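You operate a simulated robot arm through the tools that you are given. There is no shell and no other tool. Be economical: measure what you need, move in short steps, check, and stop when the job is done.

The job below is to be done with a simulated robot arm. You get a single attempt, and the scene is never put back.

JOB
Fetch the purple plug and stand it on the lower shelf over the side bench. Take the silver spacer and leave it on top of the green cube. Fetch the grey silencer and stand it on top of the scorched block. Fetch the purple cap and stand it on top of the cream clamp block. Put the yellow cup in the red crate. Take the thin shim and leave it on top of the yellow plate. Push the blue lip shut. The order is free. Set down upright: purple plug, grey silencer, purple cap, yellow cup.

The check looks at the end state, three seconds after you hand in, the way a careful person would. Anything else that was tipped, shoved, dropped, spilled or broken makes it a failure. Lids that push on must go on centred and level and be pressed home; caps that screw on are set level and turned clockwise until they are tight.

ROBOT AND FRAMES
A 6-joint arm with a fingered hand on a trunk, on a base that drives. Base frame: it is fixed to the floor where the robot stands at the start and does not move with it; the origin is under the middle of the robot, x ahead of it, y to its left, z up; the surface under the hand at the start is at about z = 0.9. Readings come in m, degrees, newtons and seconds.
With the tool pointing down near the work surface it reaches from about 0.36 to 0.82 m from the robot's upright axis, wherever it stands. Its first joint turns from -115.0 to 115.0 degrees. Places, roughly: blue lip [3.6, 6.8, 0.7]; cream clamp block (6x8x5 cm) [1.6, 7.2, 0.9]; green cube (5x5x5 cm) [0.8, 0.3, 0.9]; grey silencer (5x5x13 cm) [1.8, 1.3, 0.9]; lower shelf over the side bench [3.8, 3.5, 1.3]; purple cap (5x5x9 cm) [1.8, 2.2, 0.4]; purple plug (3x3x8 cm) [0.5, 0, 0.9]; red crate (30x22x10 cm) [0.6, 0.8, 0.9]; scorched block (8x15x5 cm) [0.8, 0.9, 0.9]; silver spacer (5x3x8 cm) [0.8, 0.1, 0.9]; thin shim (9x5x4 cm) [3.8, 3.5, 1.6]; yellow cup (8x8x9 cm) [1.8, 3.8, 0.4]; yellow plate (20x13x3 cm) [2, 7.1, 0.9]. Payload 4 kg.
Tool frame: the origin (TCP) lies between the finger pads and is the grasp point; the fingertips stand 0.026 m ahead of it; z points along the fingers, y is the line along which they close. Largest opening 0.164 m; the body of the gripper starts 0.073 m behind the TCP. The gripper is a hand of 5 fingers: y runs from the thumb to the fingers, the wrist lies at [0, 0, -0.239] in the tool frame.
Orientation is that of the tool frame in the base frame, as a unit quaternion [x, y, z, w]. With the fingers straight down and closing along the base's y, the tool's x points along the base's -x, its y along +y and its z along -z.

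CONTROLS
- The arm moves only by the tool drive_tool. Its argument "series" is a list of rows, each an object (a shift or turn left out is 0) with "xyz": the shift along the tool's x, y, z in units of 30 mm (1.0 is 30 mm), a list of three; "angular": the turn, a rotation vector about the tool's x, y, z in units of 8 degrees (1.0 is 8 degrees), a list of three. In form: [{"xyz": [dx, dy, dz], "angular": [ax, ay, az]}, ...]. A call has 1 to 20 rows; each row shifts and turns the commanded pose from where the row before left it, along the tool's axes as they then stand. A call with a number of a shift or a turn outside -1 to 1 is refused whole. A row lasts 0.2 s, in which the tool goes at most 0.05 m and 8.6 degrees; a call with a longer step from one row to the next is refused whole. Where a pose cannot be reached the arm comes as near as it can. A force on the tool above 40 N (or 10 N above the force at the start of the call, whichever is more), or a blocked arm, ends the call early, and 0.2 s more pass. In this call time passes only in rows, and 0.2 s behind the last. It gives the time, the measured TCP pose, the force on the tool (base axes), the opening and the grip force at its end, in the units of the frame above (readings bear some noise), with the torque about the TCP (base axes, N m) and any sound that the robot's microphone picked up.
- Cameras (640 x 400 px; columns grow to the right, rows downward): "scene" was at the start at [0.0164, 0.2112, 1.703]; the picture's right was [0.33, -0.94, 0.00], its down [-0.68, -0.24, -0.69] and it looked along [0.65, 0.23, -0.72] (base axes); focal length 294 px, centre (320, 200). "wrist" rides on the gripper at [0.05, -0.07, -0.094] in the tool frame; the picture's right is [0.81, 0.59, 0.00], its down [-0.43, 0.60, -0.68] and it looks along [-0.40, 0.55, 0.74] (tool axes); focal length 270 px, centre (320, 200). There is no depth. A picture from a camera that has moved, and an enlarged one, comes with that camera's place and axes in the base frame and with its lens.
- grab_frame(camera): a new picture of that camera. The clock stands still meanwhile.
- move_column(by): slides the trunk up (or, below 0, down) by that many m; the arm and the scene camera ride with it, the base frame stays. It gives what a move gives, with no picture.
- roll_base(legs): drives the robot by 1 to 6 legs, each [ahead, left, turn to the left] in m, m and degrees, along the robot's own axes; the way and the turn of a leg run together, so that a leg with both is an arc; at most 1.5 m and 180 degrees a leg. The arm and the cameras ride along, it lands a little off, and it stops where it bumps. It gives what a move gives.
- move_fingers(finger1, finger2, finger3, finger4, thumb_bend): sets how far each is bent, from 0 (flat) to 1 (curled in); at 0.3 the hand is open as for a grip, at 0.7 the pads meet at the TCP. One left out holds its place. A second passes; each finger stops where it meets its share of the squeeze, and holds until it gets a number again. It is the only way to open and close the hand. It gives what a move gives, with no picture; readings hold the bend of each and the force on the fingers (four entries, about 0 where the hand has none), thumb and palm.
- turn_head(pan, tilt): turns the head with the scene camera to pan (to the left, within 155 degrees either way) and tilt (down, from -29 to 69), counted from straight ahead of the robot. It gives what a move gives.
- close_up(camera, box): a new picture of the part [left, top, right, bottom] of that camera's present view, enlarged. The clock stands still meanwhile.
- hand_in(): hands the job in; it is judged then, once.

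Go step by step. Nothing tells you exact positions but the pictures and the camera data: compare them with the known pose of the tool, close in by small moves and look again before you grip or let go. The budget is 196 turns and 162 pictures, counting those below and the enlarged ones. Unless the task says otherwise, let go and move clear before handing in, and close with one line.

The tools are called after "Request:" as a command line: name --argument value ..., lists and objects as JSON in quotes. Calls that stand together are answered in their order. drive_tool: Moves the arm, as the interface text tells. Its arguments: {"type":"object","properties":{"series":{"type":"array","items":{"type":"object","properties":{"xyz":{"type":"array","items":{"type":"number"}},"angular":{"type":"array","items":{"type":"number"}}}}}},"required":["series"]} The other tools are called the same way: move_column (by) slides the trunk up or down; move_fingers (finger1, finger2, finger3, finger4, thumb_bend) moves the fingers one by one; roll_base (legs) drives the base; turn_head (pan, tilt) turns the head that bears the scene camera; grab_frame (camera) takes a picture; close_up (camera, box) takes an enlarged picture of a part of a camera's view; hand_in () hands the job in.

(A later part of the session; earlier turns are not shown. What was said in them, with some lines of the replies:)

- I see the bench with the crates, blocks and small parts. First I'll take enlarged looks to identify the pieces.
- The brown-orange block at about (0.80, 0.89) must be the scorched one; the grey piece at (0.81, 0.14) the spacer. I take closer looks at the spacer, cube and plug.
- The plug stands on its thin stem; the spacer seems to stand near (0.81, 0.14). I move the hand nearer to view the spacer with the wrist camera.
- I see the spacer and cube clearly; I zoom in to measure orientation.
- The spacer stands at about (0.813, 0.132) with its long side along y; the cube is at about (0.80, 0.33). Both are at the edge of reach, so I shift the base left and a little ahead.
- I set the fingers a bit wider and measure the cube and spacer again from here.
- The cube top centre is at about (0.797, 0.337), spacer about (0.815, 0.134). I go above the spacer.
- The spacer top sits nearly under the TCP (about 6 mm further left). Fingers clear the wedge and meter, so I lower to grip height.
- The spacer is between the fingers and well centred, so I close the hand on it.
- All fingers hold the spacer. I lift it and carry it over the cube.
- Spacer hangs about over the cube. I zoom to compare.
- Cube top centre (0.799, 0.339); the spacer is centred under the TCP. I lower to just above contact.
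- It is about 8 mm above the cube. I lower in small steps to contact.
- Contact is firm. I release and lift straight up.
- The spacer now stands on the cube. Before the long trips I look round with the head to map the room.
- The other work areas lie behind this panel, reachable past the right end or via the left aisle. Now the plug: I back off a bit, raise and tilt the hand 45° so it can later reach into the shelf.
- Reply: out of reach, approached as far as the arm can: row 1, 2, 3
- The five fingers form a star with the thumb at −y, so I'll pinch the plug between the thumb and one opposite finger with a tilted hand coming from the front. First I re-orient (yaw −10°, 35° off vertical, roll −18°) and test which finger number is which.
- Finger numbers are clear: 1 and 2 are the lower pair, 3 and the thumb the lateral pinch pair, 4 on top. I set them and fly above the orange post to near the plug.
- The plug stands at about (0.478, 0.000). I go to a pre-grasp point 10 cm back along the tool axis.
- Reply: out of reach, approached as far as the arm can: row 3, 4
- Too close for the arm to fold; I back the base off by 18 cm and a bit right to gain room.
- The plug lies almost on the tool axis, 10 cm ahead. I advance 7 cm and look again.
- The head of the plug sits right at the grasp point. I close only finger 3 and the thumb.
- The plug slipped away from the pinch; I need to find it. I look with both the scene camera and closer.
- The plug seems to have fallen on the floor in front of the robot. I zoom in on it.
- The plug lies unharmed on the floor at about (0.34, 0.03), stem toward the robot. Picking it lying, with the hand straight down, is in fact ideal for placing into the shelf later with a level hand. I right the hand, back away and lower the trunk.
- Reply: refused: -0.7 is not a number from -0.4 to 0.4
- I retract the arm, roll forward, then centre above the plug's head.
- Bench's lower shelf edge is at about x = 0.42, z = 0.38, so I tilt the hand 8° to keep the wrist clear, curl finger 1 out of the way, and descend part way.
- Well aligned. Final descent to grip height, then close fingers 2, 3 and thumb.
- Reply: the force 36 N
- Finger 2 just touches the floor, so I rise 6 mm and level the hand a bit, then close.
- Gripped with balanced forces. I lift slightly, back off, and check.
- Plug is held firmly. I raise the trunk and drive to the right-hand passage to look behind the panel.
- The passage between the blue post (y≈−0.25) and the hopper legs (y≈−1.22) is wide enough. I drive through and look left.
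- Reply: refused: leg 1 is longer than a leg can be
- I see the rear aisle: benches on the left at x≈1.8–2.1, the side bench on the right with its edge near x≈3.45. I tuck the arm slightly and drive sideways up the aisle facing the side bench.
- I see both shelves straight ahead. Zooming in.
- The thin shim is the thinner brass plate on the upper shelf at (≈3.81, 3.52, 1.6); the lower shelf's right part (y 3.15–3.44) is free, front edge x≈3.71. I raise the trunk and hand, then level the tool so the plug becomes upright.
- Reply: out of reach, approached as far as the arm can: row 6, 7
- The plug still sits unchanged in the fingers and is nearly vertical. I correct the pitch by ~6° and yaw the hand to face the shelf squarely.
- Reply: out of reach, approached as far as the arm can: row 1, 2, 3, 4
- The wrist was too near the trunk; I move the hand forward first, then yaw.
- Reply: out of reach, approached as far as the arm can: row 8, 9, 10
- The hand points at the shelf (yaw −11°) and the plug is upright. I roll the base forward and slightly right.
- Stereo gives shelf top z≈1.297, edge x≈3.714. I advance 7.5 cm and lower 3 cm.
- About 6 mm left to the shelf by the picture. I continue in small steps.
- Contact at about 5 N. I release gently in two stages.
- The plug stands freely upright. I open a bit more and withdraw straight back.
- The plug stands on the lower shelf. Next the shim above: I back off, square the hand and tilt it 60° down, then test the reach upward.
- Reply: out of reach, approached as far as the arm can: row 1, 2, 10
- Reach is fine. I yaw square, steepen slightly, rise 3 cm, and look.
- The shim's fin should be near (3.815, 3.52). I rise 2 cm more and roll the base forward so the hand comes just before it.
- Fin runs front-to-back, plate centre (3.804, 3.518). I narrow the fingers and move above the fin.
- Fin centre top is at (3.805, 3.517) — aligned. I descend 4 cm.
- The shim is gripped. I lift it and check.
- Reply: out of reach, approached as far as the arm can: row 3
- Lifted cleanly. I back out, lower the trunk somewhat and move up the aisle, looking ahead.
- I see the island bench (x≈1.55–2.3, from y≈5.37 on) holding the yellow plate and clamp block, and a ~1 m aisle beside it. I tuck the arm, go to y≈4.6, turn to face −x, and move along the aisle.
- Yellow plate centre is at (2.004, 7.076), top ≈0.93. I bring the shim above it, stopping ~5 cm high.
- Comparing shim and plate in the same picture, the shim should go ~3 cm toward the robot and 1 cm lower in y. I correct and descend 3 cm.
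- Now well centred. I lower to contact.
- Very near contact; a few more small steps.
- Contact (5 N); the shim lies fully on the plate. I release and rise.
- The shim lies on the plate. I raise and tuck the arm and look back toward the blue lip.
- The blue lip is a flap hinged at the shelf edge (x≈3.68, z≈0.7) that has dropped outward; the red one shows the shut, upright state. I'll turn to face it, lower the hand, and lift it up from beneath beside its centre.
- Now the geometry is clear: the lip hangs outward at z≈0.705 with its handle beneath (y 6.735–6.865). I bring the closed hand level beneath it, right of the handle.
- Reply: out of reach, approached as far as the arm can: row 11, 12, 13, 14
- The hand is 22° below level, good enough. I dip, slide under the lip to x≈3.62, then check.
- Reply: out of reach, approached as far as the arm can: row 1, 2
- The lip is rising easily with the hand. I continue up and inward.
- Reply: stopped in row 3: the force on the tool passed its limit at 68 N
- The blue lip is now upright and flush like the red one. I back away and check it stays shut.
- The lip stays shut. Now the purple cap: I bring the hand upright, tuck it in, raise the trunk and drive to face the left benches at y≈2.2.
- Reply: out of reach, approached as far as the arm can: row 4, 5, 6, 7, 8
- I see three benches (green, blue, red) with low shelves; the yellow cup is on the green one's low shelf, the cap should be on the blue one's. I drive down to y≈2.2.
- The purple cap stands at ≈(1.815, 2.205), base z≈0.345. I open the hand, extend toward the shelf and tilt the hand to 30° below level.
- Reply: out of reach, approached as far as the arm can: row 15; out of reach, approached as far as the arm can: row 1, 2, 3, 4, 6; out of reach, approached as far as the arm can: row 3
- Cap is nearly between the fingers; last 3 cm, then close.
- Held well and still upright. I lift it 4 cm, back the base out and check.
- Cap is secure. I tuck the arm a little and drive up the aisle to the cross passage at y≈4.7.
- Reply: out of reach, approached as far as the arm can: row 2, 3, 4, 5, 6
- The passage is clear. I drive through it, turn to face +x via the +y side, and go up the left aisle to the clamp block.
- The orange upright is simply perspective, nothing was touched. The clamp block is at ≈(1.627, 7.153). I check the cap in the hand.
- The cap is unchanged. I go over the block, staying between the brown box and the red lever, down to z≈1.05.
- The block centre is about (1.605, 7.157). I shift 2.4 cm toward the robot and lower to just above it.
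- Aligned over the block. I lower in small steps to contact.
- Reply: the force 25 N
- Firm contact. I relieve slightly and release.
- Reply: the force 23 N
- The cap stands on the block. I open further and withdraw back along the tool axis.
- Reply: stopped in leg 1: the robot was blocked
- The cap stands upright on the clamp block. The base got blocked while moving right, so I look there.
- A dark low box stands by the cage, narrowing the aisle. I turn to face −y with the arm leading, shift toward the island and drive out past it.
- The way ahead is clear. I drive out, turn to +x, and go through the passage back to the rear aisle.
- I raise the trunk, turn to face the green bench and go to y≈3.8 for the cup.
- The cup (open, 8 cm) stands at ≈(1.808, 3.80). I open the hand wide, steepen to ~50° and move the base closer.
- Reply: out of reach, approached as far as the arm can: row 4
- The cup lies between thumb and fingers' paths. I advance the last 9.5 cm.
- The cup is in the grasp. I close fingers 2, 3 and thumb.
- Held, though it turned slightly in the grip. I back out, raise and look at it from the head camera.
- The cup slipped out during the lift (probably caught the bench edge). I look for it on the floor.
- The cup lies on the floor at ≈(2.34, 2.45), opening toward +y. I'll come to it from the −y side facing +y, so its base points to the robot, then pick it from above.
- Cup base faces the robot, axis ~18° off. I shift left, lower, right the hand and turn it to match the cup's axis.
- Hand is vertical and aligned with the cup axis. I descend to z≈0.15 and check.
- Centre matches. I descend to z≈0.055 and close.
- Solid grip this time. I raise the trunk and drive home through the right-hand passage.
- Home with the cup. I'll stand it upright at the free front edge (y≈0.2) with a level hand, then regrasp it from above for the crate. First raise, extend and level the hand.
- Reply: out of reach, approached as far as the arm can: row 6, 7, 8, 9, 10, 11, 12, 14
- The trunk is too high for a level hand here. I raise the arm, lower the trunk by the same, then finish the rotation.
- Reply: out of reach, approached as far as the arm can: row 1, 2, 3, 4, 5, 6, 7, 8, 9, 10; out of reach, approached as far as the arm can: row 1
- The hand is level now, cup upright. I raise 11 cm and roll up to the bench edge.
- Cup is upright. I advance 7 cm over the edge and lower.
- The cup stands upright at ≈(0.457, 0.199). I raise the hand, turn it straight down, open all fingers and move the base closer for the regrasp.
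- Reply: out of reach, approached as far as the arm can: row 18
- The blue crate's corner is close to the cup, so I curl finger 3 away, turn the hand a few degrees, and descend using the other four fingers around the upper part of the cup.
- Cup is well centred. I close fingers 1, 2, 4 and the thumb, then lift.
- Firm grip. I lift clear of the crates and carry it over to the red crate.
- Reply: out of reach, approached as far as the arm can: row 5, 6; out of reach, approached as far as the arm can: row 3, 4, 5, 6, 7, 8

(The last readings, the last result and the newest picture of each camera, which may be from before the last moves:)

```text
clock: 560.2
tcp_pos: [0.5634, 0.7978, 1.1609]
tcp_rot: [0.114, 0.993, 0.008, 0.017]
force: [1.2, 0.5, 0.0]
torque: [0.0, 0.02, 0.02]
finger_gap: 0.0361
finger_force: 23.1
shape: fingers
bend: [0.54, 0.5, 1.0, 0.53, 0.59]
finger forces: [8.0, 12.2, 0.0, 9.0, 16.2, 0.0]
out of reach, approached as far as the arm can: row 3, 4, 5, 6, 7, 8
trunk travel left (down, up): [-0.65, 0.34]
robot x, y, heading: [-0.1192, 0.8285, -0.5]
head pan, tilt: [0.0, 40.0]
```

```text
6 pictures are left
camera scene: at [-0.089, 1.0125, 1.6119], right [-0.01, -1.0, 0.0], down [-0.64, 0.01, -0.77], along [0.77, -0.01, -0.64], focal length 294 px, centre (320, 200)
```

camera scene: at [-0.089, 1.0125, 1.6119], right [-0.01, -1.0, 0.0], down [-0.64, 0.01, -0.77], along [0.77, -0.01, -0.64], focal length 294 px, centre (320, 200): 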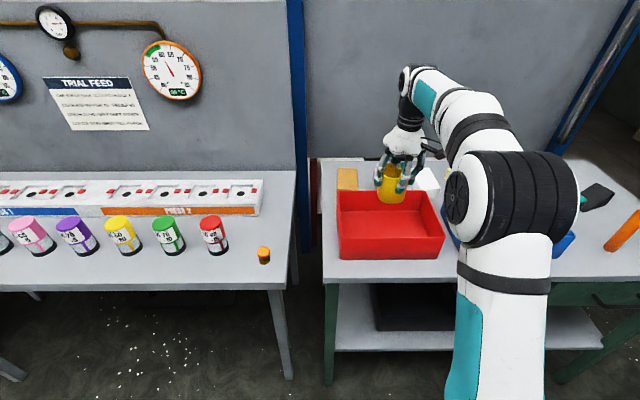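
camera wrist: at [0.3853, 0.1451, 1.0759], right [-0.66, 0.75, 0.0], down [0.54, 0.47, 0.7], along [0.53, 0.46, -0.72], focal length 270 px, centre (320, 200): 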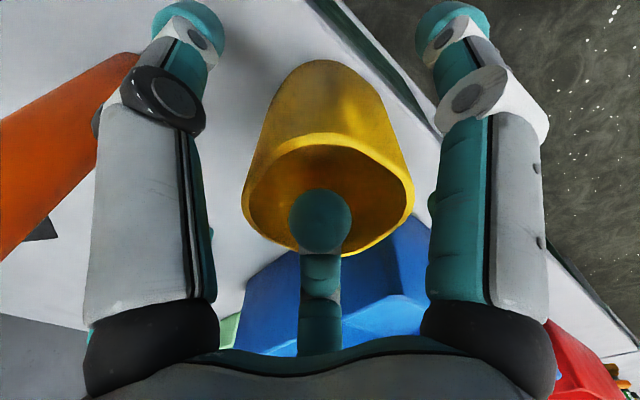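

Cup is over the crate. I centre it (x≈0.595) while lowering, then step to contact.

Request:
drive_tool --series '[{"xyz": [-0.3, 0, 0.5]}, {"xyz": [-0.3, 0, 0.8]}, {"xyz": [-0.3, 0, 0.8]}, {"xyz": [-0.1, 0, 0.8]}, {"xyz": [0, 0, 0.8]}, {"xyz": [0, 0, 0.6]}]'

Request:
drive_tool --series '[{"xyz": [0, 0, 0.2]}, {"xyz": [0, 0, 0.2]}, {"xyz": [0, 0, 0.2]}]'

```text
clock: 561.6
tcp_pos: [0.596, 0.7921, 1.032]
tcp_rot: [0.114, 0.993, 0.008, 0.013]
force: [0.0, -0.6, -0.3]
torque: [0.0, 0.01, 0.03]
finger_gap: 0.0364
finger_force: 22.1
shape: fingers
bend: [0.54, 0.5, 1.0, 0.53, 0.59]
finger forces: [7.9, 12.2, 0.0, 8.9, 16.1, 0.0]
trunk travel left (down, up): [-0.65, 0.34]
robot x, y, heading: [-0.1147, 0.8288, -0.4]
head pan, tilt: [0.0, 40.0]
```

```text
clock: 562.4
tcp_pos: [0.5955, 0.7932, 1.0153]
tcp_rot: [0.114, 0.993, 0.008, 0.014]
force: [0.2, -0.7, -0.8]
torque: [-0.02, -0.02, 0.02]
finger_gap: 0.036
finger_force: 23.0
shape: fingers
bend: [0.54, 0.5, 1.0, 0.53, 0.59]
finger forces: [7.9, 12.2, 0.0, 8.9, 16.1, 0.0]
trunk travel left (down, up): [-0.65, 0.34]
robot x, y, heading: [-0.1165, 0.8253, -0.6]
head pan, tilt: [0.0, 40.0]
```

Request:
drive_tool --series '[{"xyz": [0, 0, 0.2]}, {"xyz": [0, 0, 0.2]}, {"xyz": [0, 0, 0.1]}]'

Request:
drive_tool --series '[{"xyz": [0, 0, 0.1]}, {"xyz": [0, 0, 0.1]}]'

```text
clock: 563.2
tcp_pos: [0.596, 0.7916, 0.9996]
tcp_rot: [0.114, 0.993, 0.008, 0.015]
force: [-0.5, 0.2, 0.2]
torque: [0.01, 0.02, 0.01]
finger_gap: 0.0358
finger_force: 22.5
shape: fingers
bend: [0.54, 0.5, 1.0, 0.53, 0.59]
finger forces: [7.9, 12.2, 0.0, 9.0, 16.0, 0.0]
trunk travel left (down, up): [-0.65, 0.34]
robot x, y, heading: [-0.1153, 0.8247, -0.5]
head pan, tilt: [0.0, 40.0]
```

```text
clock: 563.8
tcp_pos: [0.5962, 0.7913, 0.9945]
tcp_rot: [0.114, 0.993, 0.008, 0.013]
force: [0.4, -0.1, 1.3]
torque: [0.05, 0.04, 0.0]
finger_gap: 0.036
finger_force: 22.5
shape: fingers
bend: [0.54, 0.5, 1.0, 0.53, 0.59]
finger forces: [8.1, 12.2, 0.1, 8.9, 16.0, 0.0]
trunk travel left (down, up): [-0.65, 0.34]
robot x, y, heading: [-0.1193, 0.8248, -0.8]
head pan, tilt: [0.0, 40.0]
```

Request:
drive_tool --series '[{"xyz": [0, 0, 0.08]}]'

Request:
move_fingers --finger1 0.46 --finger2 0.42 --finger4 0.45 --thumb_bend 0.5

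Request:
move_fingers --finger1 0.38 --finger2 0.38 --finger4 0.38 --thumb_bend 0.38

Request:
drive_tool --series '[{"xyz": [0, 0, -0.4]}, {"xyz": [0, 0, -0.8]}, {"xyz": [0, 0, -0.9]}, {"xyz": [0, 0, -0.9]}, {"xyz": [0, 0, -0.9]}, {"xyz": [0.3, 0, -0.9]}, {"xyz": [0.6, 0, -0.6]}]'

Request:
close_up --camera "scene" --box '[310, 140, 480, 270]'

```text
clock: 564.2
tcp_pos: [0.596, 0.7919, 0.9937]
tcp_rot: [0.114, 0.993, 0.008, 0.015]
force: [0.1, -0.6, 11.4]
torque: [0.21, 0.19, 0.05]
finger_gap: 0.036
finger_force: 23.2
shape: fingers
bend: [0.54, 0.5, 1.0, 0.53, 0.59]
finger forces: [8.3, 11.9, 0.1, 9.5, 16.5, 0.0]
trunk travel left (down, up): [-0.65, 0.34]
robot x, y, heading: [-0.1157, 0.826, -0.6]
head pan, tilt: [0.0, 40.0]
```

```text
clock: 565.2
tcp_pos: [0.5941, 0.7917, 0.9919]
tcp_rot: [0.114, 0.993, 0.009, 0.014]
force: [0.0, -0.4, 0.2]
torque: [0.0, 0.0, 0.01]
finger_gap: 0.0473
finger_force: 0.0
shape: fingers
bend: [0.46, 0.42, 1.0, 0.45, 0.5]
finger forces: [0.1, 0.0, 0.1, 0.1, 0.0, 0.1]
trunk travel left (down, up): [-0.65, 0.34]
robot x, y, heading: [-0.1201, 0.8261, -0.2]
head pan, tilt: [0.0, 40.0]
```

```text
clock: 566.2
tcp_pos: [0.5945, 0.7909, 0.9916]
tcp_rot: [0.114, 0.993, 0.008, 0.014]
force: [-0.2, -0.2, -0.2]
torque: [0.0, 0.04, 0.01]
finger_gap: 0.0717
finger_force: 0.1
shape: fingers
bend: [0.38, 0.38, 1.0, 0.38, 0.38]
finger forces: [0.1, 0.1, 0.1, 0.0, 0.0, 0.1]
trunk travel left (down, up): [-0.65, 0.34]
robot x, y, heading: [-0.119, 0.8235, -0.4]
head pan, tilt: [0.0, 40.0]
```

```text
clock: 567.8
tcp_pos: [0.5642, 0.7951, 1.152]
tcp_rot: [0.115, 0.993, 0.008, 0.015]
force: [-0.2, 0.6, -0.6]
torque: [-0.01, 0.0, 0.02]
finger_gap: 0.0713
finger_force: 0.0
shape: fingers
bend: [0.38, 0.38, 1.0, 0.38, 0.38]
finger forces: [0.0, 0.0, 0.0, 0.0, 0.0, 0.0]
trunk travel left (down, up): [-0.65, 0.34]
robot x, y, heading: [-0.1171, 0.826, -0.8]
head pan, tilt: [0.0, 40.0]
```

```text
3.08 times, centred on (395, 205) of scene
camera zoom: at [-0.0904, 1.0121, 1.6119], right [-0.01, -1.0, 0.0], down [-0.64, 0.01, -0.77], along [0.77, -0.01, -0.64], focal length 903 px, centre (89, 185)
```

zoom: 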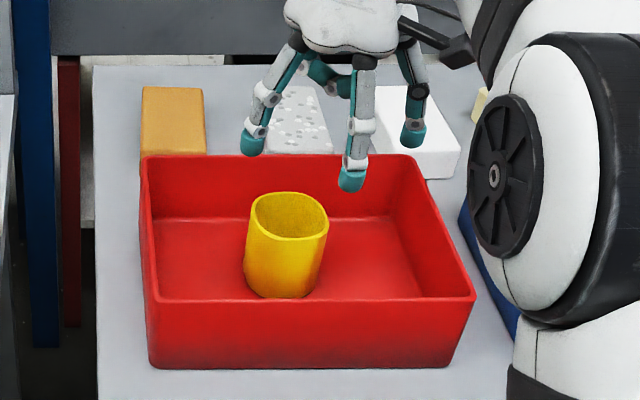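

The cup stands upright in the red crate. Last: the grey silencer. I retreat and go round to the rear aisle.

Request:
roll_base --legs '[[-0.45, 0, 0.8], [0, -1.2, 0], [0, -0.36, 0]]'

Request:
move_fingers --finger1 0.38 --finger2 0.38 --finger3 0.38 --finger4 0.38 --thumb_bend 0.38

```text
clock: 578.1
tcp_pos: [0.1295, -0.7487, 1.1502]
tcp_rot: [0.1, 0.995, 0.008, 0.014]
force: [-0.5, 0.0, 0.2]
torque: [0.04, 0.01, 0.02]
finger_gap: 0.0716
finger_force: 0.0
shape: fingers
bend: [0.38, 0.38, 1.0, 0.38, 0.38]
finger forces: [0.0, 0.1, 0.1, 0.0, 0.1, 0.0]
trunk travel left (down, up): [-0.65, 0.34]
robot x, y, heading: [-0.5505, -0.7311, 0.8]
head pan, tilt: [0.0, 40.0]
```

```text
clock: 579.1
tcp_pos: [0.1292, -0.7467, 1.1508]
tcp_rot: [0.101, 0.995, 0.007, 0.015]
force: [-0.6, 0.2, -0.2]
torque: [-0.04, -0.02, -0.01]
finger_gap: 0.0719
finger_force: 0.0
shape: fingers
bend: [0.38, 0.38, 0.38, 0.38, 0.38]
finger forces: [0.0, 0.0, 0.0, 0.1, 0.0, 0.1]
trunk travel left (down, up): [-0.65, 0.34]
robot x, y, heading: [-0.5509, -0.7306, 1.2]
head pan, tilt: [0.0, 40.0]
```

Request:
roll_base --legs '[[1.1, -0.03, -1.2], [1.1, 0, 0], [1.1, 0, 0]]'

Request:
roll_base --legs '[[0.1, 0, 90], [0, 0, 90], [0, -1.0, 0], [0, -1.0, 0]]'

Request:
turn_head --pan 0 --tilt 35

Request:
grab_frame --camera "scene"

```text
clock: 595.3
tcp_pos: [3.4544, -0.7185, 1.1512]
tcp_rot: [0.101, 0.995, 0.009, 0.014]
force: [1.0, -0.1, -0.7]
torque: [-0.02, -0.01, -0.04]
finger_gap: 0.0718
finger_force: 0.0
shape: fingers
bend: [0.38, 0.38, 0.38, 0.38, 0.38]
finger forces: [0.1, 0.1, 0.1, 0.0, 0.0, 0.0]
trunk travel left (down, up): [-0.65, 0.34]
robot x, y, heading: [2.7722, -0.6978, 0.8]
head pan, tilt: [0.0, 40.0]
```

```text
clock: 613.1
tcp_pos: [2.1274, 1.4127, 1.1526]
tcp_rot: [0.994, -0.107, -0.014, 0.008]
force: [0.2, -0.2, -0.5]
torque: [0.0, -0.02, 0.01]
finger_gap: 0.0718
finger_force: 0.0
shape: fingers
bend: [0.38, 0.38, 0.38, 0.38, 0.38]
finger forces: [0.0, 0.0, 0.0, 0.0, 0.0, 0.0]
trunk travel left (down, up): [-0.65, 0.34]
robot x, y, heading: [2.8112, 1.3848, -179.7]
head pan, tilt: [0.0, 40.0]
```

```text
clock: 613.7
tcp_pos: [2.126, 1.4105, 1.1517]
tcp_rot: [0.994, -0.107, -0.014, 0.007]
force: [0.2, 0.7, -0.9]
torque: [0.01, 0.01, -0.01]
finger_gap: 0.0719
finger_force: 0.2
shape: fingers
bend: [0.38, 0.38, 0.38, 0.38, 0.38]
finger forces: [0.1, 0.1, 0.0, 0.0, 0.1, 0.0]
trunk travel left (down, up): [-0.65, 0.34]
robot x, y, heading: [2.8094, 1.3843, -179.4]
head pan, tilt: [0.0, 35.0]
```

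```text
4 pictures are left
camera scene: at [2.7816, 1.2013, 1.6195], right [0.0, 1.0, 0.0], down [0.57, 0.0, -0.82], along [-0.82, 0.0, -0.57], focal length 294 px, centre (320, 200)
```

scene: 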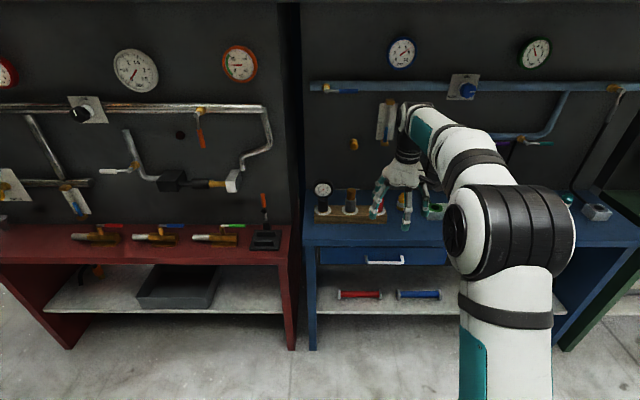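

Request:
close_up --camera "scene" --box '[300, 170, 400, 232]'

```text
6.40 times, centred on (350, 201) of scene
camera zoom: at [2.7816, 1.2013, 1.6195], right [0.0, 1.0, 0.0], down [0.57, 0.0, -0.82], along [-0.82, 0.0, -0.57], focal length 1878 px, centre (128, 194)
```

zoom: 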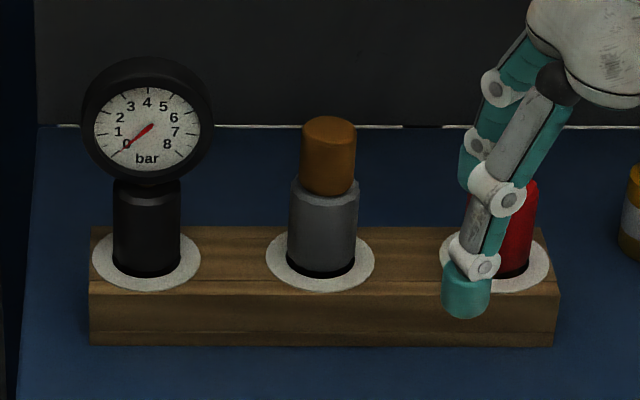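

The grey silencer (bronze top) stands in a rack socket at ≈(1.83, 1.322), between a gauge and a red part. I move above it, turning the hand so that a gap between fingers faces the gauge.

Request:
roll_base --legs '[[0.25, 0, 0]]'

Request:
move_fingers --finger1 0.48 --finger2 0.48 --finger3 0.48 --finger4 0.48 --thumb_bend 0.48

Request:
drive_tool --series '[{"xyz": [-0.2, 0.8, 0]}, {"xyz": [-0.2, 0.8, 0]}, {"xyz": [-0.2, 0.8, 0]}, {"xyz": [-0.2, 0.8, 0]}, {"angular": [0, 0, -0.75]}, {"angular": [0, 0, -0.75]}]'

```text
clock: 615.5
tcp_pos: [1.8804, 1.413, 1.1511]
tcp_rot: [0.994, -0.109, -0.014, 0.008]
force: [0.2, 0.3, 0.4]
torque: [-0.04, -0.06, 0.02]
finger_gap: 0.0716
finger_force: 0.1
shape: fingers
bend: [0.38, 0.38, 0.38, 0.38, 0.38]
finger forces: [0.0, 0.0, 0.0, 0.1, 0.1, 0.0]
trunk travel left (down, up): [-0.65, 0.34]
robot x, y, heading: [2.5621, 1.3864, -180.1]
head pan, tilt: [0.0, 35.0]
```

```text
clock: 616.5
tcp_pos: [1.8822, 1.4125, 1.15]
tcp_rot: [0.994, -0.111, -0.014, 0.009]
force: [0.3, -0.5, 1.1]
torque: [0.01, -0.01, 0.01]
finger_gap: 0.0478
finger_force: 0.0
shape: fingers
bend: [0.48, 0.48, 0.48, 0.48, 0.48]
finger forces: [0.0, 0.1, 0.1, 0.1, 0.1, 0.1]
trunk travel left (down, up): [-0.65, 0.34]
robot x, y, heading: [2.5618, 1.3864, -179.9]
head pan, tilt: [0.0, 35.0]
```

```text
clock: 617.9
tcp_pos: [1.8534, 1.3255, 1.1348]
tcp_rot: [1.0, -0.004, -0.017, 0.007]
force: [-0.4, -0.4, 0.2]
torque: [0.01, -0.02, 0.05]
finger_gap: 0.0477
finger_force: 0.0
shape: fingers
bend: [0.48, 0.48, 0.48, 0.48, 0.48]
finger forces: [0.0, 0.0, 0.1, 0.0, 0.0, 0.0]
out of reach, approached as far as the arm can: row 2, 3, 4
trunk travel left (down, up): [-0.65, 0.34]
robot x, y, heading: [2.5638, 1.3887, -180.0]
head pan, tilt: [0.0, 35.0]
```

Request:
grab_frame --camera "wrist"

```text
2 pictures are left
camera wrist: at [1.9073, 1.3968, 1.2244], right [0.8, -0.59, -0.02], down [-0.41, -0.58, 0.7], along [-0.43, -0.55, -0.71], focal length 270 px, centre (320, 200)
```

wrist: 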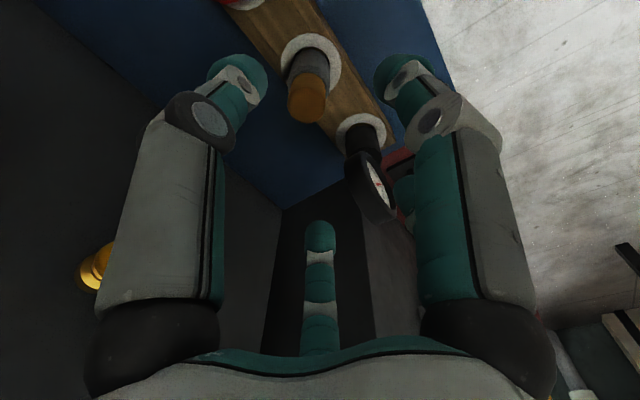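

Triangulated: silencer axis (1.834, 1.324), top z≈1.008. I descend to grip its upper part.

Request:
drive_tool --series '[{"xyz": [-0.24, 0, 0.4]}, {"xyz": [-0.24, 0, 0.4]}, {"xyz": [0, 0, 0.8]}, {"xyz": [0, 0, 0.8]}]'

Request:
drive_tool --series '[{"xyz": [0, 0, 0.8]}, {"xyz": [0, 0, 0.8]}, {"xyz": [0, 0, 0.7]}]'

```text
clock: 618.9
tcp_pos: [1.8354, 1.3243, 1.0618]
tcp_rot: [1.0, -0.005, -0.015, 0.006]
force: [-0.3, -0.3, 0.1]
torque: [0.0, -0.01, 0.02]
finger_gap: 0.0479
finger_force: 0.1
shape: fingers
bend: [0.48, 0.48, 0.48, 0.48, 0.48]
finger forces: [0.0, 0.0, 0.0, 0.0, 0.0, 0.0]
trunk travel left (down, up): [-0.65, 0.34]
robot x, y, heading: [2.565, 1.3873, -180.1]
head pan, tilt: [0.0, 35.0]
```

```text
clock: 619.7
tcp_pos: [1.8338, 1.323, 0.9935]
tcp_rot: [1.0, -0.005, -0.015, 0.006]
force: [0.5, 0.1, 0.5]
torque: [-0.01, -0.01, 0.01]
finger_gap: 0.0478
finger_force: 0.0
shape: fingers
bend: [0.48, 0.48, 0.48, 0.48, 0.48]
finger forces: [0.1, 0.0, 0.1, 0.0, 0.1, 0.0]
trunk travel left (down, up): [-0.65, 0.34]
robot x, y, heading: [2.5626, 1.3868, -180.3]
head pan, tilt: [0.0, 35.0]
```

No contact on the way, so the fingers surround it. I close all five.

Request:
move_fingers --finger1 0.75 --finger2 0.75 --finger3 0.75 --finger4 0.75 --thumb_bend 0.75

```text
clock: 620.7
tcp_pos: [1.8348, 1.3216, 0.9922]
tcp_rot: [1.0, -0.004, -0.015, 0.006]
force: [0.5, 0.0, -0.2]
torque: [-0.03, 0.03, -0.01]
finger_gap: 0.0087
finger_force: 25.7
shape: fingers
bend: [0.64, 0.63, 0.62, 0.63, 0.65]
finger forces: [8.3, 10.3, 10.3, 8.9, 13.4, 0.0]
trunk travel left (down, up): [-0.65, 0.34]
robot x, y, heading: [2.5606, 1.388, -180.1]
head pan, tilt: [0.0, 35.0]
```

An even five-finger grip. I lift exactly vertically with the trunk.

Request:
move_column --by 0.1

Request:
move_column --by 0.12

```text
clock: 622.0
tcp_pos: [1.8335, 1.3223, 1.0935]
tcp_rot: [1.0, -0.005, -0.016, 0.006]
force: [-0.6, 0.1, -3.1]
torque: [0.02, -0.02, 0.0]
finger_gap: 0.0087
finger_force: 25.3
shape: fingers
bend: [0.64, 0.63, 0.62, 0.63, 0.65]
finger forces: [8.4, 10.0, 10.1, 8.8, 13.6, 0.0]
trunk travel left (down, up): [-0.75, 0.24]
robot x, y, heading: [2.5659, 1.3883, -180.2]
head pan, tilt: [0.0, 35.0]
```

```text
clock: 623.5
tcp_pos: [1.8344, 1.3223, 1.214]
tcp_rot: [1.0, -0.005, -0.016, 0.006]
force: [0.0, 0.2, -3.1]
torque: [0.01, 0.01, 0.0]
finger_gap: 0.0085
finger_force: 25.7
shape: fingers
bend: [0.64, 0.63, 0.62, 0.63, 0.65]
finger forces: [8.5, 10.1, 10.1, 8.7, 13.5, 0.1]
trunk travel left (down, up): [-0.87, 0.12]
robot x, y, heading: [2.5609, 1.3899, -179.9]
head pan, tilt: [0.0, 35.0]
```

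Weight is on the hand. I back out and return home by the right-hand passage.

Request:
roll_base --legs '[[-0.25, 0, 0], [0, 1.05, 0], [0, 1.06, 0], [0, 0, -90], [0, 0, -90]]'

```text
clock: 643.1
tcp_pos: [3.5371, -0.6737, 1.2128]
tcp_rot: [0.009, 1.0, 0.006, 0.014]
force: [-0.9, 0.5, -2.7]
torque: [-0.03, 0.0, 0.01]
finger_gap: 0.0076
finger_force: 23.6
shape: fingers
bend: [0.65, 0.63, 0.62, 0.63, 0.65]
finger forces: [7.6, 8.7, 10.2, 8.3, 13.7, 0.0]
trunk travel left (down, up): [-0.87, 0.12]
robot x, y, heading: [2.8071, -0.73, -0.5]
head pan, tilt: [0.0, 35.0]
```

Request:
roll_base --legs '[[-1.15, 0, 0.5], [-1.15, 0, 0], [-1.05, 0, 0]]'

Request:
roll_base --legs '[[0, 0.8, 0], [0, 0.78, 0]]'

```text
clock: 659.5
tcp_pos: [0.175, -0.6842, 1.2144]
tcp_rot: [0.013, 1.0, 0.005, 0.015]
force: [-1.1, -0.9, -1.6]
torque: [-0.01, -0.03, -0.01]
finger_gap: 0.0081
finger_force: 24.5
shape: fingers
bend: [0.65, 0.63, 0.62, 0.63, 0.65]
finger forces: [7.7, 8.7, 10.2, 8.5, 13.6, 0.0]
trunk travel left (down, up): [-0.87, 0.12]
robot x, y, heading: [-0.5535, -0.7398, -0.9]
head pan, tilt: [0.0, 35.0]
```

```text
clock: 667.6
tcp_pos: [0.2081, 0.9095, 1.2122]
tcp_rot: [0.014, 1.0, 0.005, 0.016]
force: [-0.6, -0.3, -3.3]
torque: [0.02, -0.02, 0.01]
finger_gap: 0.0076
finger_force: 23.9
shape: fingers
bend: [0.65, 0.63, 0.62, 0.63, 0.65]
finger forces: [7.6, 8.6, 10.3, 8.5, 13.6, 0.0]
trunk travel left (down, up): [-0.87, 0.12]
robot x, y, heading: [-0.5208, 0.861, -0.8]
head pan, tilt: [0.0, 35.0]
```

Request:
roll_base --legs '[[0.55, -0.01, 0.8]]'

Request:
close_up --camera "scene" --box '[300, 80, 480, 260]'

```text
clock: 670.8
tcp_pos: [0.7608, 0.906, 1.2128]
tcp_rot: [0.006, 1.0, 0.006, 0.015]
force: [0.0, 0.1, -2.4]
torque: [0.0, 0.02, 0.01]
finger_gap: 0.0072
finger_force: 24.6
shape: fingers
bend: [0.65, 0.63, 0.62, 0.63, 0.65]
finger forces: [7.7, 8.7, 10.2, 8.5, 13.7, 0.1]
trunk travel left (down, up): [-0.87, 0.12]
robot x, y, heading: [0.0316, 0.8477, -0.1]
head pan, tilt: [0.0, 35.0]
```

```text
2.22 times, centred on (390, 170) of scene
camera zoom: at [0.0615, 1.0279, 1.8395], right [0.0, -1.0, 0.0], down [-0.57, 0.0, -0.82], along [0.82, 0.0, -0.57], focal length 652 px, centre (164, 267)
```

zoom: 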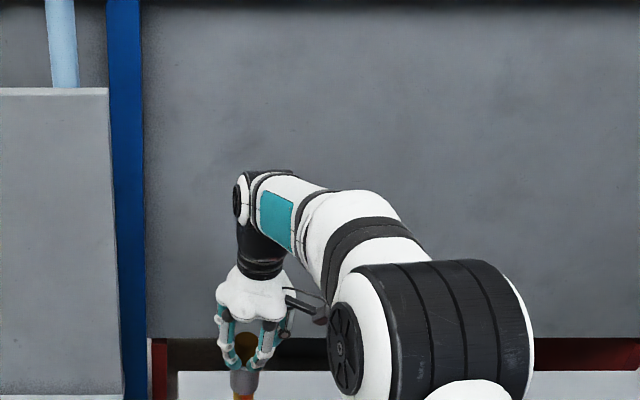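

The silencer hangs vertical. I move over the block centre (0.825, 0.893) and lower to a few cm above, then use my last picture.

Request:
drive_tool --series '[{"xyz": [-0.68, -0.15, 0.2]}, {"xyz": [-0.68, -0.15, 0.2]}, {"xyz": [-0.68, -0.15, 0.2]}, {"xyz": [0, 0, 0.8]}, {"xyz": [0, 0, 0.8]}, {"xyz": [0, 0, 0.8]}, {"xyz": [0, 0, 0.8]}]'

Request:
turn_head --pan 0 --tilt 45

```text
clock: 672.4
tcp_pos: [0.8249, 0.8931, 1.1007]
tcp_rot: [0.006, 1.0, 0.006, 0.015]
force: [-0.5, 0.3, -2.8]
torque: [0.01, 0.01, -0.02]
finger_gap: 0.0075
finger_force: 23.6
shape: fingers
bend: [0.65, 0.63, 0.62, 0.63, 0.65]
finger forces: [7.6, 8.7, 10.1, 8.4, 13.5, 0.1]
trunk travel left (down, up): [-0.87, 0.12]
robot x, y, heading: [0.0328, 0.8394, -0.1]
head pan, tilt: [0.0, 35.0]
```

```text
clock: 673.1
tcp_pos: [0.8234, 0.8918, 1.1008]
tcp_rot: [0.005, 1.0, 0.006, 0.015]
force: [-0.1, -0.2, -2.8]
torque: [-0.03, 0.01, 0.01]
finger_gap: 0.0076
finger_force: 23.6
shape: fingers
bend: [0.65, 0.63, 0.62, 0.63, 0.65]
finger forces: [7.5, 8.7, 10.1, 8.5, 13.5, 0.0]
trunk travel left (down, up): [-0.87, 0.12]
robot x, y, heading: [0.032, 0.8412, -0.1]
head pan, tilt: [0.0, 45.0]
```

Request:
close_up --camera "scene" --box '[270, 130, 430, 270]'

```text
2.86 times, centred on (350, 200) of scene
camera zoom: at [0.054, 1.0279, 1.8247], right [0.0, -1.0, 0.0], down [-0.71, 0.0, -0.71], along [0.71, 0.0, -0.71], focal length 839 px, centre (234, 200)
```

zoom: 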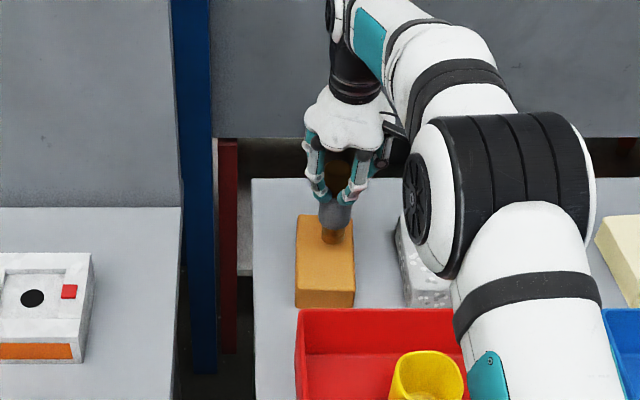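

The block's top centre is ≈(0.828, 0.901); the silencer's foot is ~2 cm above it. I shift 8 mm in y and lower in small steps until contact.

Request:
drive_tool --series '[{"xyz": [0, 0.28, 0]}, {"xyz": [0, 0, 0.2]}]'

Request:
drive_tool --series '[{"xyz": [0, 0, 0.12]}, {"xyz": [0, 0, 0.12]}]'

Request:
drive_tool --series '[{"xyz": [0, 0, 0.1]}, {"xyz": [0, 0, 0.1]}]'

```text
clock: 673.8
tcp_pos: [0.8246, 0.9007, 1.0948]
tcp_rot: [0.006, 1.0, 0.007, 0.014]
force: [0.5, 0.3, -2.3]
torque: [0.02, -0.01, 0.02]
finger_gap: 0.0076
finger_force: 24.0
shape: fingers
bend: [0.65, 0.63, 0.62, 0.63, 0.65]
finger forces: [7.6, 8.7, 10.2, 8.4, 13.5, 0.0]
trunk travel left (down, up): [-0.87, 0.12]
robot x, y, heading: [0.0295, 0.8436, 0.0]
head pan, tilt: [0.0, 45.0]
```

```text
clock: 674.4
tcp_pos: [0.8246, 0.9011, 1.0878]
tcp_rot: [0.006, 1.0, 0.006, 0.014]
force: [-0.2, -0.5, -3.6]
torque: [-0.03, -0.01, 0.03]
finger_gap: 0.0074
finger_force: 24.2
shape: fingers
bend: [0.65, 0.63, 0.62, 0.63, 0.65]
finger forces: [7.7, 8.8, 10.1, 8.3, 13.5, 0.0]
trunk travel left (down, up): [-0.87, 0.12]
robot x, y, heading: [0.0307, 0.8451, -0.2]
head pan, tilt: [0.0, 45.0]
```

```text
clock: 675.0
tcp_pos: [0.8254, 0.8999, 1.0819]
tcp_rot: [0.006, 1.0, 0.006, 0.015]
force: [0.9, -0.2, -2.5]
torque: [-0.04, 0.02, 0.0]
finger_gap: 0.0074
finger_force: 24.1
shape: fingers
bend: [0.65, 0.63, 0.62, 0.63, 0.65]
finger forces: [7.6, 8.6, 10.1, 8.4, 13.5, 0.0]
trunk travel left (down, up): [-0.87, 0.12]
robot x, y, heading: [0.0325, 0.8437, 0.1]
head pan, tilt: [0.0, 45.0]
```

Request:
drive_tool --series '[{"xyz": [0, 0, 0.1]}, {"xyz": [0, 0, 0.1]}]'

Request:
drive_tool --series '[{"xyz": [0, 0, 0.08]}, {"xyz": [0, 0, 0.08]}]'

```text
clock: 675.5
tcp_pos: [0.8247, 0.9017, 1.0768]
tcp_rot: [0.005, 1.0, 0.006, 0.015]
force: [0.4, -0.1, -3.2]
torque: [-0.03, -0.01, 0.0]
finger_gap: 0.0071
finger_force: 24.4
shape: fingers
bend: [0.65, 0.63, 0.62, 0.63, 0.65]
finger forces: [7.7, 8.7, 10.3, 8.5, 13.5, 0.0]
trunk travel left (down, up): [-0.87, 0.12]
robot x, y, heading: [0.0326, 0.8434, 0.0]
head pan, tilt: [0.0, 45.0]
```

```text
clock: 676.1
tcp_pos: [0.8257, 0.9002, 1.0723]
tcp_rot: [0.006, 1.0, 0.005, 0.016]
force: [-0.5, -0.3, -2.8]
torque: [-0.01, 0.01, -0.01]
finger_gap: 0.0075
finger_force: 24.6
shape: fingers
bend: [0.65, 0.63, 0.62, 0.63, 0.65]
finger forces: [7.5, 8.7, 10.2, 8.4, 13.5, 0.0]
trunk travel left (down, up): [-0.87, 0.12]
robot x, y, heading: [0.031, 0.8451, -0.0]
head pan, tilt: [0.0, 45.0]
```

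Request:
drive_tool --series '[{"xyz": [0, 0, 0.07]}, {"xyz": [0, 0, 0.07]}]'

Request:
drive_tool --series '[{"xyz": [0, 0, 0.07]}]'

```text
clock: 676.8
tcp_pos: [0.8253, 0.9017, 1.0699]
tcp_rot: [0.006, 1.0, 0.007, 0.018]
force: [-0.4, -2.6, 12.4]
torque: [0.0, -0.01, 0.01]
finger_gap: 0.0072
finger_force: 27.3
shape: fingers
bend: [0.65, 0.63, 0.62, 0.63, 0.65]
finger forces: [9.1, 10.1, 10.7, 9.8, 15.8, 0.0]
trunk travel left (down, up): [-0.87, 0.12]
robot x, y, heading: [0.0292, 0.8435, -0.1]
head pan, tilt: [0.0, 45.0]
```

```text
clock: 677.1
tcp_pos: [0.8239, 0.9002, 1.0691]
tcp_rot: [0.007, 1.0, 0.006, 0.019]
force: [-0.1, -3.2, 23.6]
torque: [0.04, -0.09, -0.04]
finger_gap: 0.0073
finger_force: 30.8
shape: fingers
bend: [0.65, 0.63, 0.62, 0.63, 0.65]
finger forces: [9.8, 11.6, 11.7, 11.1, 17.2, 0.0]
trunk travel left (down, up): [-0.87, 0.12]
robot x, y, heading: [0.0318, 0.8429, -0.1]
head pan, tilt: [0.0, 45.0]
```

Contact. I relieve the pressure a little, then release all fingers evenly in small stages.

Request:
drive_tool --series '[{"xyz": [0, 0, -0.1]}]'

Request:
move_fingers --finger1 0.61 --finger2 0.59 --finger3 0.58 --finger4 0.59 --thumb_bend 0.61

Request:
move_fingers --finger1 0.45 --finger2 0.45 --finger3 0.45 --finger4 0.45 --thumb_bend 0.45

Request:
move_column --by 0.12

```text
clock: 677.5
tcp_pos: [0.8226, 0.8995, 1.0695]
tcp_rot: [0.006, 1.0, 0.007, 0.015]
force: [2.5, -2.7, 20.7]
torque: [0.04, -0.2, -0.06]
finger_gap: 0.0073
finger_force: 29.5
shape: fingers
bend: [0.65, 0.63, 0.62, 0.63, 0.65]
finger forces: [9.1, 10.8, 11.6, 11.6, 16.8, 0.0]
trunk travel left (down, up): [-0.87, 0.12]
robot x, y, heading: [0.0365, 0.8444, -0.4]
head pan, tilt: [0.0, 45.0]
```

```text
clock: 678.5
tcp_pos: [0.8241, 0.8995, 1.0672]
tcp_rot: [0.006, 1.0, 0.006, 0.015]
force: [-0.5, 0.9, 1.6]
torque: [-0.02, -0.06, 0.0]
finger_gap: 0.0151
finger_force: 0.9
shape: fingers
bend: [0.61, 0.59, 0.57, 0.6, 0.61]
finger forces: [0.1, 0.0, 0.0, 1.7, 0.0, 0.1]
trunk travel left (down, up): [-0.87, 0.12]
robot x, y, heading: [0.0322, 0.8426, -0.2]
head pan, tilt: [0.0, 45.0]
```

```text
clock: 679.5
tcp_pos: [0.8243, 0.9006, 1.0686]
tcp_rot: [0.005, 1.0, 0.005, 0.015]
force: [1.0, 0.8, 0.3]
torque: [-0.03, -0.04, -0.01]
finger_gap: 0.0541
finger_force: 0.0
shape: fingers
bend: [0.45, 0.45, 0.45, 0.45, 0.45]
finger forces: [0.0, 0.1, 0.0, 0.0, 0.0, 0.0]
trunk travel left (down, up): [-0.87, 0.12]
robot x, y, heading: [0.0362, 0.8438, -0.2]
head pan, tilt: [0.0, 45.0]
```

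```text
clock: 681.0
tcp_pos: [0.8248, 0.9014, 1.1878]
tcp_rot: [0.006, 1.0, 0.006, 0.015]
force: [0.0, 0.0, 0.1]
torque: [-0.02, 0.03, -0.01]
finger_gap: 0.0545
finger_force: 0.1
shape: fingers
bend: [0.45, 0.45, 0.45, 0.45, 0.45]
finger forces: [0.0, 0.0, 0.0, 0.1, 0.1, 0.1]
trunk travel left (down, up): [-0.99, 0.0]
robot x, y, heading: [0.0338, 0.8432, -0.1]
head pan, tilt: [0.0, 45.0]
```

No finger carries any load after release, so the silencer stands by itself, and the hand is clear above it. I back away and hand in.

Request:
roll_base --legs '[[-0.45, 0, 0]]'

Request:
hand_in

```text
clock: 683.8
tcp_pos: [0.3697, 0.9044, 1.1889]
tcp_rot: [0.005, 1.0, 0.007, 0.015]
force: [0.0, -0.2, -0.8]
torque: [0.0, 0.01, 0.01]
finger_gap: 0.0547
finger_force: 0.1
shape: fingers
bend: [0.45, 0.45, 0.45, 0.45, 0.45]
finger forces: [0.1, 0.0, 0.0, 0.1, 0.0, 0.0]
trunk travel left (down, up): [-0.99, 0.0]
robot x, y, heading: [-0.4223, 0.8436, 0.1]
head pan, tilt: [0.0, 45.0]
```

```text
The job is handed in.
```

I handed the job in with all seven tasks done, but two were rough: the purple plug and the yellow cup each fell to the floor once before I picked them up and placed them upright. I had no pictures left to check the silencer after letting go; the fingers carried no load, so it should be standing on the scorched block.
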